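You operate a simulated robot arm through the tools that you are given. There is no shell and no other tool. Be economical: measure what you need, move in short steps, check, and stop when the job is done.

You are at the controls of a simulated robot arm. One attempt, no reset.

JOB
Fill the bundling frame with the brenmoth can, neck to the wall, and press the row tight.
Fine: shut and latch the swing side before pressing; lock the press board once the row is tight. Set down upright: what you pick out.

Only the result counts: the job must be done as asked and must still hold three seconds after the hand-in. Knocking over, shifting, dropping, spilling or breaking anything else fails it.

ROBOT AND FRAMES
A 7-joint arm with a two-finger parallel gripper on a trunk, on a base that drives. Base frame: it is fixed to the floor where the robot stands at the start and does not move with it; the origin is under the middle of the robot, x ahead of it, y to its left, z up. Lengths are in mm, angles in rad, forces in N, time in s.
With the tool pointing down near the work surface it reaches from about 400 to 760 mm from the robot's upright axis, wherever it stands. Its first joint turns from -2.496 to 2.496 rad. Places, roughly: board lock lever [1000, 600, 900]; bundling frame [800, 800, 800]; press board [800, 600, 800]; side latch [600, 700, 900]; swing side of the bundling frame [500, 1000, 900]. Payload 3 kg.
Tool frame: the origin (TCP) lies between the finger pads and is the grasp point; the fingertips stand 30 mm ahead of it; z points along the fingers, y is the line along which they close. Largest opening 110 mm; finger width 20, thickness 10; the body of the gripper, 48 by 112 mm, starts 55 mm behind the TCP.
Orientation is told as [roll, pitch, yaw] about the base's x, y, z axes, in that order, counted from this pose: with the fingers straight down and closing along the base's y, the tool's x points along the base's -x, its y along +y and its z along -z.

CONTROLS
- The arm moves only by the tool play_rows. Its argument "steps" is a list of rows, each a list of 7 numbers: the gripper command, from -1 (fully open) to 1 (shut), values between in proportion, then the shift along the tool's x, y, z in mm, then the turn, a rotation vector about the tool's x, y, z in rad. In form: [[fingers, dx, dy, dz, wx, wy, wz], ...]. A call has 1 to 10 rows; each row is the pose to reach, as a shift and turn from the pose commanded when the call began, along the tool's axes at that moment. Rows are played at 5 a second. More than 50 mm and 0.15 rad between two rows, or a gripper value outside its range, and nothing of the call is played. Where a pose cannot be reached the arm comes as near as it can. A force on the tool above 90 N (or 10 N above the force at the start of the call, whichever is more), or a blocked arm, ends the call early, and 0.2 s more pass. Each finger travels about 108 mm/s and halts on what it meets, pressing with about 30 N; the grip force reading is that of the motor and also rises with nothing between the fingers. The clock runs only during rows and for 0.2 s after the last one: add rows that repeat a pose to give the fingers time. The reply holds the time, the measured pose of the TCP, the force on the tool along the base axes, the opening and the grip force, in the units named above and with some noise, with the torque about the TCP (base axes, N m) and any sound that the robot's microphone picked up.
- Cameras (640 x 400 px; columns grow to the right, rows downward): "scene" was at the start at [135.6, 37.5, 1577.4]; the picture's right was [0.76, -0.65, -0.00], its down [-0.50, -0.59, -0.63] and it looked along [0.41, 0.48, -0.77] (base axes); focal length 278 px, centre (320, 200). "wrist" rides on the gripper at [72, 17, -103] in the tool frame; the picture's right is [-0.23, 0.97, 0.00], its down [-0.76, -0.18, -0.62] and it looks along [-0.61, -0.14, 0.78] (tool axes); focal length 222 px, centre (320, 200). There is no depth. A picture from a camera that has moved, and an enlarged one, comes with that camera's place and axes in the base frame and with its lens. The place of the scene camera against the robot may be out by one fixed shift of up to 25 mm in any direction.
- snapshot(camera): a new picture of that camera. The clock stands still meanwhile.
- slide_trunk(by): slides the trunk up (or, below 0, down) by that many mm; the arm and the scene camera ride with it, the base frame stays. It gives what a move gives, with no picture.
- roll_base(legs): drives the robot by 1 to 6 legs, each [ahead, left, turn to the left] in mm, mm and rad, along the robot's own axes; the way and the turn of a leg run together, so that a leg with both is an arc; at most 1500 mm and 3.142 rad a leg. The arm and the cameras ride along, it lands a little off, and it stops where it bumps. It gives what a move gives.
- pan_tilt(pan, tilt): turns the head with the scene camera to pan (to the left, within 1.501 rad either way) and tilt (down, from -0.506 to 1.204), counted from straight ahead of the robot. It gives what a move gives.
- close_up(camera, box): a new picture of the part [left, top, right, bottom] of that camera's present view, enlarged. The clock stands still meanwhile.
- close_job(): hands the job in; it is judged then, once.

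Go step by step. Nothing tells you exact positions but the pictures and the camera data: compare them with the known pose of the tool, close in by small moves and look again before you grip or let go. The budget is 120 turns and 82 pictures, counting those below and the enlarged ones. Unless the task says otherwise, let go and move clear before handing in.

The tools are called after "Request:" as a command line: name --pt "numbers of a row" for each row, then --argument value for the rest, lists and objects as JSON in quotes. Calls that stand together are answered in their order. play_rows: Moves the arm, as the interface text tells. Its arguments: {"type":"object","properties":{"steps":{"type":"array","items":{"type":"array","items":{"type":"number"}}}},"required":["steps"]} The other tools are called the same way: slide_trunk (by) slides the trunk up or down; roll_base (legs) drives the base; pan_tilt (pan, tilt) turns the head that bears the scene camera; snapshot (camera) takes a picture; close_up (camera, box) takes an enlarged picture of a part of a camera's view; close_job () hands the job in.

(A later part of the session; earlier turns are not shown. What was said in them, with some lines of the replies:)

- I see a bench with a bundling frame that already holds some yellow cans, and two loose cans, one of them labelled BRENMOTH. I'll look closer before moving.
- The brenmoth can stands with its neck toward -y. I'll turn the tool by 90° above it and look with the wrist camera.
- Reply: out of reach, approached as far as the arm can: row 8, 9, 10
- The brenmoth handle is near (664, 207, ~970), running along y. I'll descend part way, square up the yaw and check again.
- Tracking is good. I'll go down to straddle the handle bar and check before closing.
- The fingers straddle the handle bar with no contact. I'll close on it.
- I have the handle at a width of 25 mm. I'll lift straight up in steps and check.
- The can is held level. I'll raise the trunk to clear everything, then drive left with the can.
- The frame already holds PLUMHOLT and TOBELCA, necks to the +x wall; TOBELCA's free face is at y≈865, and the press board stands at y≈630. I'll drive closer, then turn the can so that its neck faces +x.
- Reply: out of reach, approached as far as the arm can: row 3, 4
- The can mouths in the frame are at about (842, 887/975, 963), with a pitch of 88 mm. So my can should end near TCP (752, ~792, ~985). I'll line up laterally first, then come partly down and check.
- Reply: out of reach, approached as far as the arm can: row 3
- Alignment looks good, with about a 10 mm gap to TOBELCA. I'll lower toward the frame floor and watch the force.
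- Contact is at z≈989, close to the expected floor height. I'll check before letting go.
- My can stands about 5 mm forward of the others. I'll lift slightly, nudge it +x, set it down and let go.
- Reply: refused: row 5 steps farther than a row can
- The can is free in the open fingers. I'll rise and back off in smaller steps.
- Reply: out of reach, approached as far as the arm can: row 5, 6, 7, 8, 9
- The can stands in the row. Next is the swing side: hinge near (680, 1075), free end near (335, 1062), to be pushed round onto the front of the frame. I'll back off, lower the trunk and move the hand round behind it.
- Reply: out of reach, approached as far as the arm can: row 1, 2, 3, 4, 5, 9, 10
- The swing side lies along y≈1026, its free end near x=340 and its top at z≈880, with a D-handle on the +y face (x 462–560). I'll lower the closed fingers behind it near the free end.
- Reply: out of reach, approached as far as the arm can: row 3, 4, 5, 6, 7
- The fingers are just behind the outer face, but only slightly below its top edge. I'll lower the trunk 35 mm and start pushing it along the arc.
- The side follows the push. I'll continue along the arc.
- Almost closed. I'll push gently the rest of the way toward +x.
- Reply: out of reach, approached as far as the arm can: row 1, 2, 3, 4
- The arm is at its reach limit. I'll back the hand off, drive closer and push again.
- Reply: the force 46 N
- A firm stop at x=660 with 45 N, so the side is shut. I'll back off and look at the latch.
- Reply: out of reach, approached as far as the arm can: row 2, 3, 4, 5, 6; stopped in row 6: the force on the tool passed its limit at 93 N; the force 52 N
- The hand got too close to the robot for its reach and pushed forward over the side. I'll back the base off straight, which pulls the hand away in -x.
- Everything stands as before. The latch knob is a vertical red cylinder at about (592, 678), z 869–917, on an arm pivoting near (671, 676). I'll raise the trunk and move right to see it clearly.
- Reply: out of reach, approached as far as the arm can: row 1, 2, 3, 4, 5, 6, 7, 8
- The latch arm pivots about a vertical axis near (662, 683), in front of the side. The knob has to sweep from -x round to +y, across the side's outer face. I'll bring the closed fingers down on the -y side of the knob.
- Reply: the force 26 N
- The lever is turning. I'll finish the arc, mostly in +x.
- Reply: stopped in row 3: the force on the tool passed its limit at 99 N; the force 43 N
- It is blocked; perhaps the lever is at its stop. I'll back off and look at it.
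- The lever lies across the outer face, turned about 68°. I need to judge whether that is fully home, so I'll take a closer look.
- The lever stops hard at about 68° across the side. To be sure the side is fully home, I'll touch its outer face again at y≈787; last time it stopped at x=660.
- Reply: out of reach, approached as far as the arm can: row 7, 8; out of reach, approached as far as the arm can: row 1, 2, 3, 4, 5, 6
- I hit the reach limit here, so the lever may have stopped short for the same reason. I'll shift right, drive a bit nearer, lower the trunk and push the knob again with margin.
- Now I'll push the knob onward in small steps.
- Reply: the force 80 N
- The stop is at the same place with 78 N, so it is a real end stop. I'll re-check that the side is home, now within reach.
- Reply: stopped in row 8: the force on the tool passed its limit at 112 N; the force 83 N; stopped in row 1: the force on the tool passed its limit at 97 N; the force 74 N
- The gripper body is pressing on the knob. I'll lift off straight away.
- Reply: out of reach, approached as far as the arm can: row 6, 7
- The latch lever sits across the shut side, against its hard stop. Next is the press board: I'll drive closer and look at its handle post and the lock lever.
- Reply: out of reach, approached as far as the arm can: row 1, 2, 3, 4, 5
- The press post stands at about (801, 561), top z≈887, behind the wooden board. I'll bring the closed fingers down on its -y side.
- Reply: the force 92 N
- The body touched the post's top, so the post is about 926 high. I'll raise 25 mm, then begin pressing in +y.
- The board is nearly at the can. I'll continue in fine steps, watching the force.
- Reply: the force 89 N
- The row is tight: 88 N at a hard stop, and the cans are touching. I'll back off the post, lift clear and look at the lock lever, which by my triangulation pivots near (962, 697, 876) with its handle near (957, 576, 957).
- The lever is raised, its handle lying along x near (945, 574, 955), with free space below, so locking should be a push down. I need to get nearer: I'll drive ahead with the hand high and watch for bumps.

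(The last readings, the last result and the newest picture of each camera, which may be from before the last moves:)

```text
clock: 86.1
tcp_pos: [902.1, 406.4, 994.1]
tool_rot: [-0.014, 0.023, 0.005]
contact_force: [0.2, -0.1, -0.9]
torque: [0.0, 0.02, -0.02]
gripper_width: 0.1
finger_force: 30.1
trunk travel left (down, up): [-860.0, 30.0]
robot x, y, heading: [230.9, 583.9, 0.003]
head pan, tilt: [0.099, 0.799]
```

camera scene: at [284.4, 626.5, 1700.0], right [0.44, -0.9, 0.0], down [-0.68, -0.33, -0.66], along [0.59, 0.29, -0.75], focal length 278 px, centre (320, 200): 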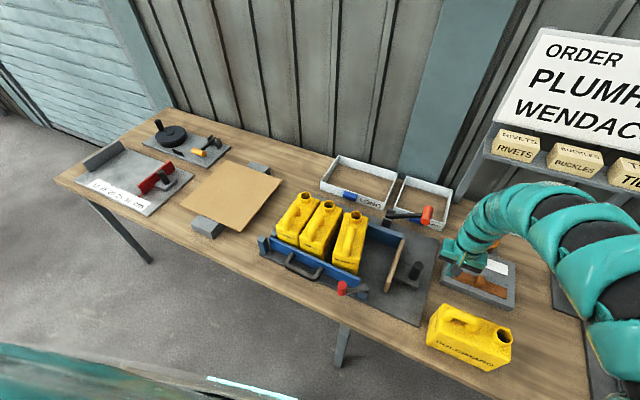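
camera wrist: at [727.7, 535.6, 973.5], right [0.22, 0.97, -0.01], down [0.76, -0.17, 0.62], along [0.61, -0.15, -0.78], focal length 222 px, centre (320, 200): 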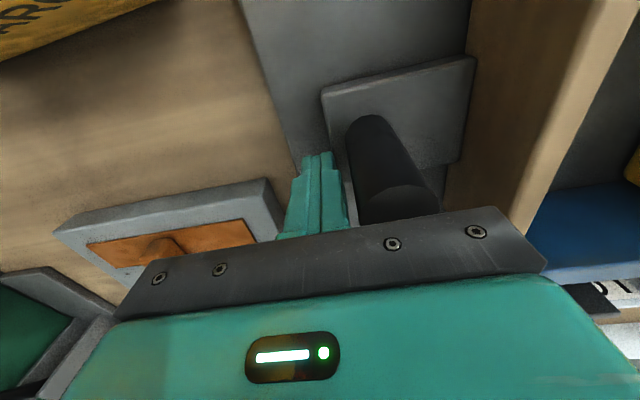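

No bump. I'll move the hand above the handle.

Request:
play_rows --pt "1 -5 20 -15 0 0 0" --pt "1 -10 55 -25 0 0 0" --pt "1 -16 95 -28 0 0 0" --pt "1 -22 130 -28 0 0 0" --pt "1 -30 160 -28 0 0 0" --pt "1 -30 160 -28 0 0 0"

Request:
snapshot --camera "wrist"

Request:
snapshot --camera "scene"

```text
clock: 87.5
tcp_pos: [930.5, 567.2, 1019.1]
tool_rot: [-0.011, 0.025, 0.002]
contact_force: [-1.0, 0.3, 0.0]
torque: [0.02, 0.02, -0.01]
gripper_width: 0.0
finger_force: 30.1
trunk travel left (down, up): [-860.0, 30.0]
robot x, y, heading: [230.1, 581.3, 0.003]
head pan, tilt: [0.099, 0.799]
```

```text
10 pictures are left
camera wrist: at [861.1, 584.8, 1123.2], right [0.22, 0.97, -0.02], down [0.78, -0.17, 0.61], along [0.59, -0.15, -0.79], focal length 222 px, centre (320, 200)
```

wrist: 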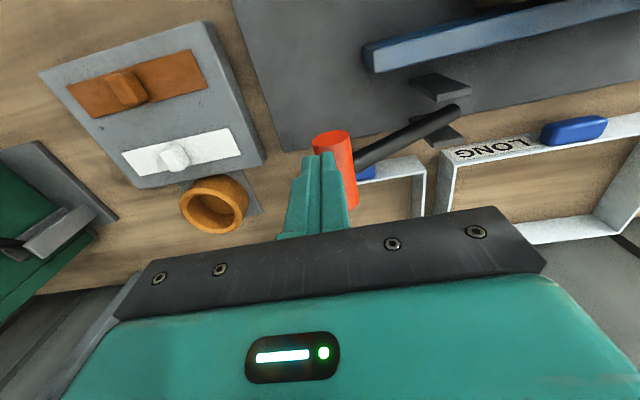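

```text
9 pictures are left
camera scene: at [394.6, 568.3, 1744.0], right [0.1, -1.0, 0.0], down [-0.71, -0.07, -0.7], along [0.69, 0.07, -0.72], focal length 278 px, centre (320, 200)
```

scene: 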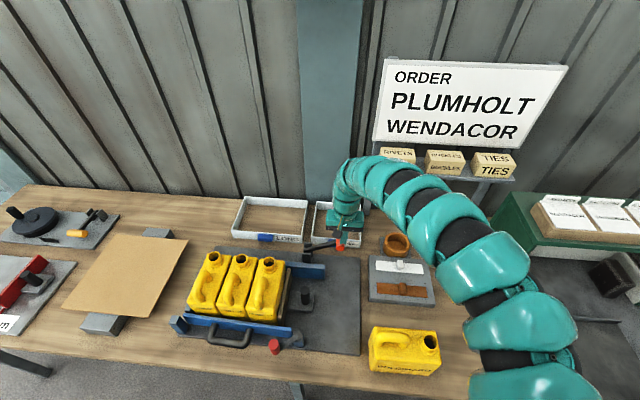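

The handle's near end is at x≈928, y≈578. I'll sit the fingertips just over it and press down by lowering the trunk in small steps, so the arm's reach does not change.

Request:
play_rows --pt "1 -5 1 5 0 0 0" --pt "1 -10 1 12 0 0 0" --pt "1 -10 1 12 0 0 0"

Request:
slide_trunk --by -20

```text
clock: 88.3
tcp_pos: [942.1, 568.7, 1006.2]
tool_rot: [-0.015, 0.023, 0.006]
contact_force: [-0.4, -0.5, -0.2]
torque: [-0.01, -0.02, 0.03]
gripper_width: 0.0
finger_force: 29.9
trunk travel left (down, up): [-860.0, 30.0]
robot x, y, heading: [227.1, 579.3, 0.001]
head pan, tilt: [0.099, 0.799]
```

```text
clock: 88.9
tcp_pos: [939.9, 569.4, 987.1]
tool_rot: [-0.012, 0.022, 0.004]
contact_force: [-1.0, 0.2, 0.5]
torque: [0.01, 0.01, -0.01]
gripper_width: 0.0
finger_force: 30.0
trunk travel left (down, up): [-840.0, 50.0]
robot x, y, heading: [230.2, 584.2, -0.001]
head pan, tilt: [0.099, 0.799]
```

Request:
slide_trunk --by -25

Request:
close_up --camera "scene" --box '[250, 180, 430, 300]'

```text
clock: 89.7
tcp_pos: [940.7, 570.1, 961.4]
tool_rot: [-0.015, 0.024, 0.005]
contact_force: [-0.1, -0.6, 0.4]
torque: [-0.01, -0.01, 0.01]
gripper_width: 0.0
finger_force: 29.8
trunk travel left (down, up): [-815.0, 75.0]
robot x, y, heading: [231.0, 582.6, -0.0]
head pan, tilt: [0.099, 0.799]
```

```text
3.33 times, centred on (340, 240) of scene
camera zoom: at [394.6, 569.4, 1698.9], right [0.1, -1.0, 0.0], down [-0.71, -0.07, -0.7], along [0.69, 0.07, -0.72], focal length 928 px, centre (253, 67)
```

zoom: 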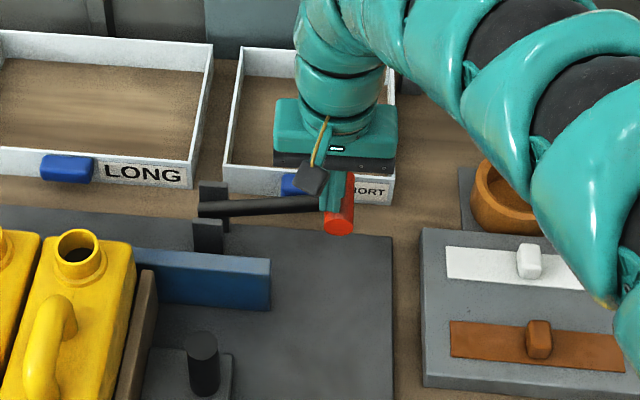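

The lever is coming down freely. I'll shift the fingers 14 mm in -y to stay on top of the handle and keep pressing.

Request:
play_rows --pt "1 0 0 -4 0 0 0" --pt "1 0 -8 -4 0 0 0" --pt "1 0 -15 -4 0 0 0" --pt "1 0 -15 0 0 0 0"

Request:
slide_trunk --by -20

Request:
slide_trunk --by -20

```text
clock: 90.7
tcp_pos: [941.9, 553.1, 961.6]
tool_rot: [-0.012, 0.023, 0.003]
contact_force: [-0.1, 0.6, 0.1]
torque: [0.01, 0.03, 0.0]
gripper_width: 0.2
finger_force: 29.9
trunk travel left (down, up): [-815.0, 75.0]
robot x, y, heading: [231.1, 581.7, 0.001]
head pan, tilt: [0.099, 0.799]
```

```text
clock: 91.3
tcp_pos: [941.0, 554.2, 942.7]
tool_rot: [-0.014, 0.021, 0.003]
contact_force: [-0.6, -0.4, 0.4]
torque: [0.01, 0.01, 0.01]
gripper_width: 0.0
finger_force: 30.4
trunk travel left (down, up): [-795.0, 95.0]
robot x, y, heading: [228.7, 580.8, 0.003]
head pan, tilt: [0.099, 0.799]
```

```text
clock: 92.0
tcp_pos: [941.5, 553.8, 925.5]
tool_rot: [-0.011, 0.015, 0.003]
contact_force: [0.2, -4.0, 34.0]
torque: [-0.03, -0.34, 0.08]
gripper_width: 0.0
finger_force: 29.9
trunk travel left (down, up): [-775.0, 115.0]
robot x, y, heading: [230.0, 583.3, -0.003]
head pan, tilt: [0.099, 0.799]
```

34 N at TCP z≈925, with the handle about level, so likely its stop. I'll press a few millimetres more to tell a stop from stiffness.

Request:
slide_trunk --by -6

Request:
close_up --camera "scene" --box '[250, 150, 430, 270]'

```text
clock: 92.5
tcp_pos: [940.0, 553.5, 926.2]
tool_rot: [-0.012, 0.004, 0.004]
contact_force: [9.5, -5.7, 87.2]
torque: [0.03, -0.52, 0.23]
gripper_width: 0.0
finger_force: 30.2
trunk travel left (down, up): [-769.0, 121.0]
robot x, y, heading: [228.9, 582.6, -0.001]
head pan, tilt: [0.099, 0.799]
```

```text
3.33 times, centred on (340, 210) of scene
camera zoom: at [385.0, 568.8, 1654.9], right [0.1, -1.0, 0.0], down [-0.71, -0.07, -0.7], along [0.7, 0.07, -0.71], focal length 928 px, centre (253, 167)
```

zoom: 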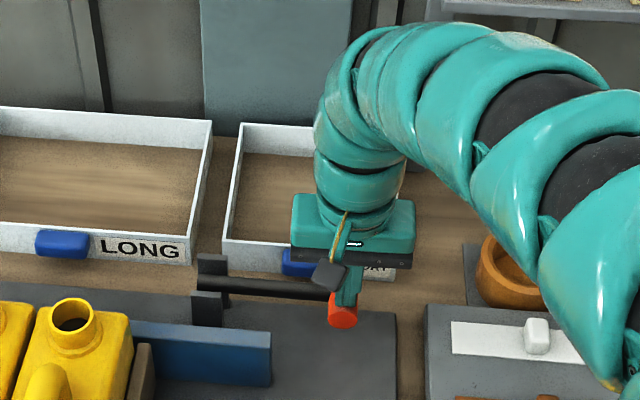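

Hard stop with the lever level. I'll lift off and check the lever, board, latch and cans.

Request:
slide_trunk --by 110

Request:
play_rows --pt "1 0 -30 0 0 0 0" --pt "1 0 -65 0 0 0 0" --pt "1 0 -100 0 0 0 0" --pt "1 0 -140 0 0 0 0" --pt "1 0 -160 0 0 0 0"

Request:
close_up --camera "scene" --box '[150, 190, 420, 370]'

```text
clock: 94.0
tcp_pos: [942.3, 552.7, 1026.0]
tool_rot: [-0.014, 0.022, 0.005]
contact_force: [0.0, -1.0, 0.8]
torque: [-0.01, 0.0, 0.03]
gripper_width: 0.0
finger_force: 29.6
trunk travel left (down, up): [-879.0, 11.0]
robot x, y, heading: [229.3, 582.9, -0.001]
head pan, tilt: [0.099, 0.799]
```

```text
clock: 95.2
tcp_pos: [942.7, 392.3, 1028.2]
tool_rot: [-0.014, 0.022, 0.007]
contact_force: [0.4, -0.8, 0.5]
torque: [-0.02, -0.03, -0.03]
gripper_width: 0.0
finger_force: 29.8
trunk travel left (down, up): [-879.0, 11.0]
robot x, y, heading: [228.3, 583.5, -0.004]
head pan, tilt: [0.099, 0.799]
```

```text
2.22 times, centred on (285, 280) of scene
camera zoom: at [394.7, 569.0, 1763.0], right [0.1, -1.0, 0.0], down [-0.71, -0.07, -0.7], along [0.69, 0.07, -0.72], focal length 619 px, centre (398, 22)
```

zoom: 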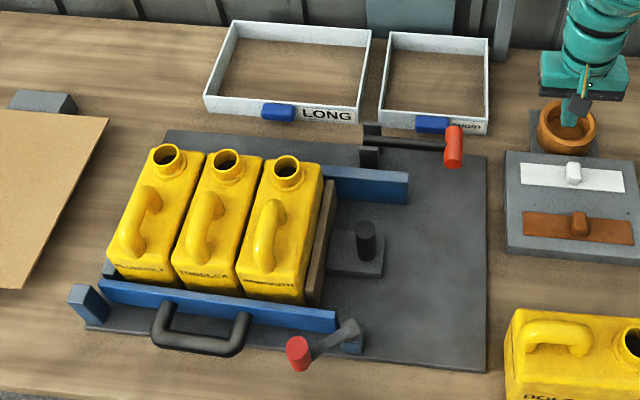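

The lock lever is down and the row is tight. But the latch lever now stands at only about 55°; the gripper body must have knocked it back a little from its 68° stop. I'll return and push it home again.

Request:
play_rows --pt "1 0 40 0 0 0 0" --pt "1 0 80 0 0 0 0" --pt "1 0 120 0 0 0 0" --pt "1 0 160 0 0 0 0" --pt "1 0 160 0 0 0 0"

Request:
roll_base --legs '[[0, 60, 0], [-215, 0, 0]]'

Request:
slide_trunk --by -50

```text
clock: 96.4
tcp_pos: [940.4, 552.3, 1026.3]
tool_rot: [-0.013, 0.023, 0.004]
contact_force: [0.3, -1.0, -0.2]
torque: [0.04, -0.01, 0.0]
gripper_width: 0.0
finger_force: 30.2
trunk travel left (down, up): [-879.0, 11.0]
robot x, y, heading: [229.9, 583.6, -0.007]
head pan, tilt: [0.099, 0.799]
```

```text
clock: 98.6
tcp_pos: [725.1, 610.8, 1027.0]
tool_rot: [-0.012, 0.022, 0.003]
contact_force: [0.0, -0.5, 0.4]
torque: [-0.03, 0.0, -0.01]
gripper_width: 0.0
finger_force: 30.5
trunk travel left (down, up): [-879.0, 11.0]
robot x, y, heading: [14.2, 641.5, 0.007]
head pan, tilt: [0.099, 0.799]
```

```text
clock: 99.5
tcp_pos: [724.8, 611.3, 975.8]
tool_rot: [-0.014, 0.022, 0.003]
contact_force: [-0.6, 0.0, -0.1]
torque: [0.01, 0.01, 0.02]
gripper_width: 0.1
finger_force: 30.6
trunk travel left (down, up): [-829.0, 61.0]
robot x, y, heading: [13.8, 641.1, -0.001]
head pan, tilt: [0.099, 0.799]
```

Request:
play_rows --pt "1 35 5 10 0 0 0" --pt "1 70 10 25 0 0 0" --pt "1 100 15 40 0 0 0" --pt "1 128 25 55 0 0 0" --pt "1 135 60 58 0 0 0" --pt "1 136 95 58 0 0 0" --pt "1 136 95 58 0 0 0"

Request:
snapshot --camera "wrist"

```text
clock: 101.1
tcp_pos: [587.2, 705.1, 920.7]
tool_rot: [-0.014, 0.023, 0.004]
contact_force: [0.0, -0.1, 0.5]
torque: [0.0, 0.02, -0.01]
gripper_width: 0.0
finger_force: 30.2
out of reach, approached as far as the arm can: row 4, 5
trunk travel left (down, up): [-829.0, 61.0]
robot x, y, heading: [14.7, 646.4, -0.005]
head pan, tilt: [0.099, 0.799]
```

```text
5 pictures are left
camera wrist: at [517.8, 722.6, 1024.8], right [0.22, 0.97, -0.02], down [0.78, -0.17, 0.61], along [0.59, -0.15, -0.79], focal length 222 px, centre (320, 200)
```

wrist: 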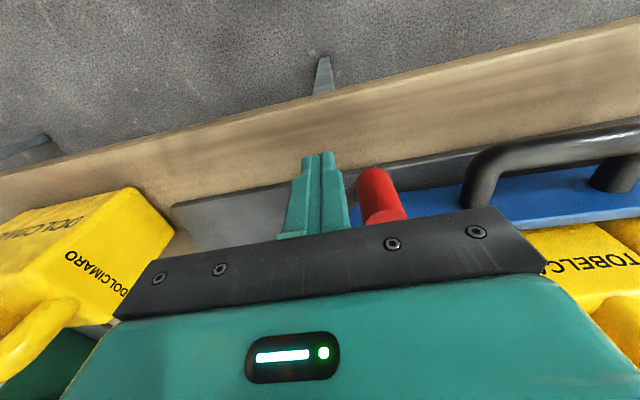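

In place on the near side of the knob. I'll push it to the stop.

Request:
play_rows --pt "1 -4 10 0 0 0 0" --pt "1 -8 20 0 0 0 0" --pt "1 -13 28 0 0 0 0" --pt "1 -18 34 0 0 0 0" --pt "1 -24 39 0 0 0 0" --pt "1 -29 42 0 0 0 0" --pt "1 -34 45 0 0 0 0" --pt "1 -34 45 0 0 0 0"

```text
clock: 102.9
tcp_pos: [609.9, 744.0, 919.0]
tool_rot: [-0.018, 0.029, 0.003]
contact_force: [-76.9, -37.4, -10.2]
torque: [0.05, -0.08, -0.11]
gripper_width: 0.0
finger_force: 30.1
trunk travel left (down, up): [-829.0, 61.0]
robot x, y, heading: [13.7, 642.6, -0.0]
head pan, tilt: [0.099, 0.799]
```

The same hard stop again at 85 N, so the latch is home. I'll retreat away from the knob without touching it.

Request:
play_rows --pt "1 6 -8 0 0 0 0" --pt "1 10 -25 0 0 0 0" --pt "1 10 -55 0 0 0 0" --pt "1 8 -90 0 0 0 0" --pt "1 0 -120 -20 0 0 0" --pt "1 0 -130 -45 0 0 0"

Request:
roll_base --legs '[[-200, 0, 0]]'

Request:
pan_tilt --pan 0.15 --tilt 0.65

Request:
snapshot --camera "scene"

```text
clock: 104.3
tcp_pos: [627.9, 630.2, 942.7]
tool_rot: [-0.014, 0.02, 0.004]
contact_force: [-0.7, 0.4, 1.1]
torque: [-0.03, -0.03, 0.0]
gripper_width: 0.0
finger_force: 30.1
out of reach, approached as far as the arm can: row 6
trunk travel left (down, up): [-829.0, 61.0]
robot x, y, heading: [11.1, 643.4, -0.001]
head pan, tilt: [0.099, 0.799]
```

```text
clock: 105.9
tcp_pos: [428.2, 629.6, 942.0]
tool_rot: [-0.014, 0.022, 0.002]
contact_force: [-0.1, -0.3, 0.5]
torque: [0.01, -0.02, 0.0]
gripper_width: 0.0
finger_force: 30.2
trunk travel left (down, up): [-829.0, 61.0]
robot x, y, heading: [-185.1, 642.3, 0.001]
head pan, tilt: [0.099, 0.799]
```

```text
clock: 106.6
tcp_pos: [429.4, 628.3, 941.4]
tool_rot: [-0.013, 0.022, 0.004]
contact_force: [-0.1, -0.8, -0.7]
torque: [0.01, -0.04, 0.0]
gripper_width: 0.3
finger_force: 30.2
trunk travel left (down, up): [-829.0, 61.0]
robot x, y, heading: [-186.1, 640.7, -0.001]
head pan, tilt: [0.15, 0.649]
```

```text
4 pictures are left
camera scene: at [-12.8, 634.0, 1725.5], right [0.15, -0.99, 0.0], down [-0.6, -0.09, -0.8], along [0.79, 0.12, -0.61], focal length 278 px, centre (320, 200)
```

scene: 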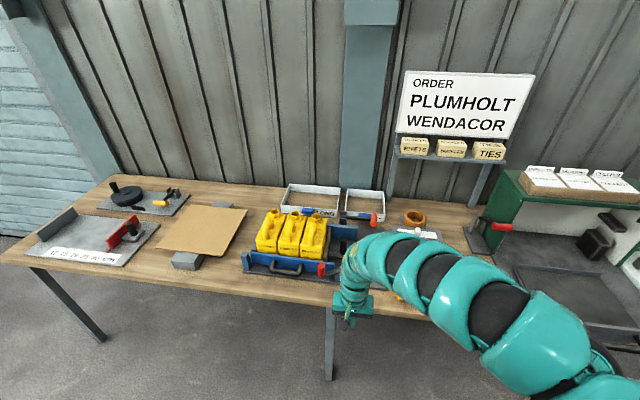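

Request:
close_up --camera "scene" --box '[225, 180, 405, 300]'

```text
3.33 times, centred on (315, 240) of scene
camera zoom: at [-12.8, 634.0, 1725.5], right [0.15, -0.99, 0.0], down [-0.6, -0.09, -0.8], along [0.79, 0.12, -0.61], focal length 928 px, centre (337, 67)
```

zoom: 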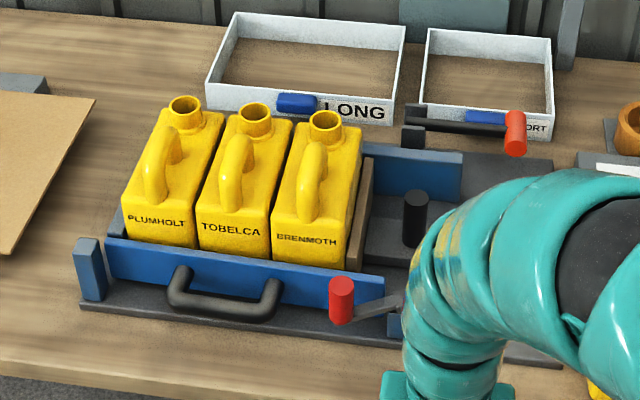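

The three cans stand tight with their necks to the wall. The side is shut with its latch across it, the board is against BRENMOTH, the lock lever is down, and the hand is clear. Handing in.

Request:
close_job

```text
The job is handed in.
```

I handed the job in: the brenmoth can is in the bundling frame, neck to the wall, and the row is pressed tight and locked.

- **Side latch:** this is the part I'm least sure of. Its lever stops hard at about 68° instead of lying flat along the side, and it stopped at the same spot every time I pushed it.
- **Order of steps:** my gripper knocked that lever back slightly before I pressed the row, so it was at about 55° during pressing. I pushed it back to its stop afterwards.
- **Board lock:** I pushed the lock lever down until it would go no further, with the row already tight.
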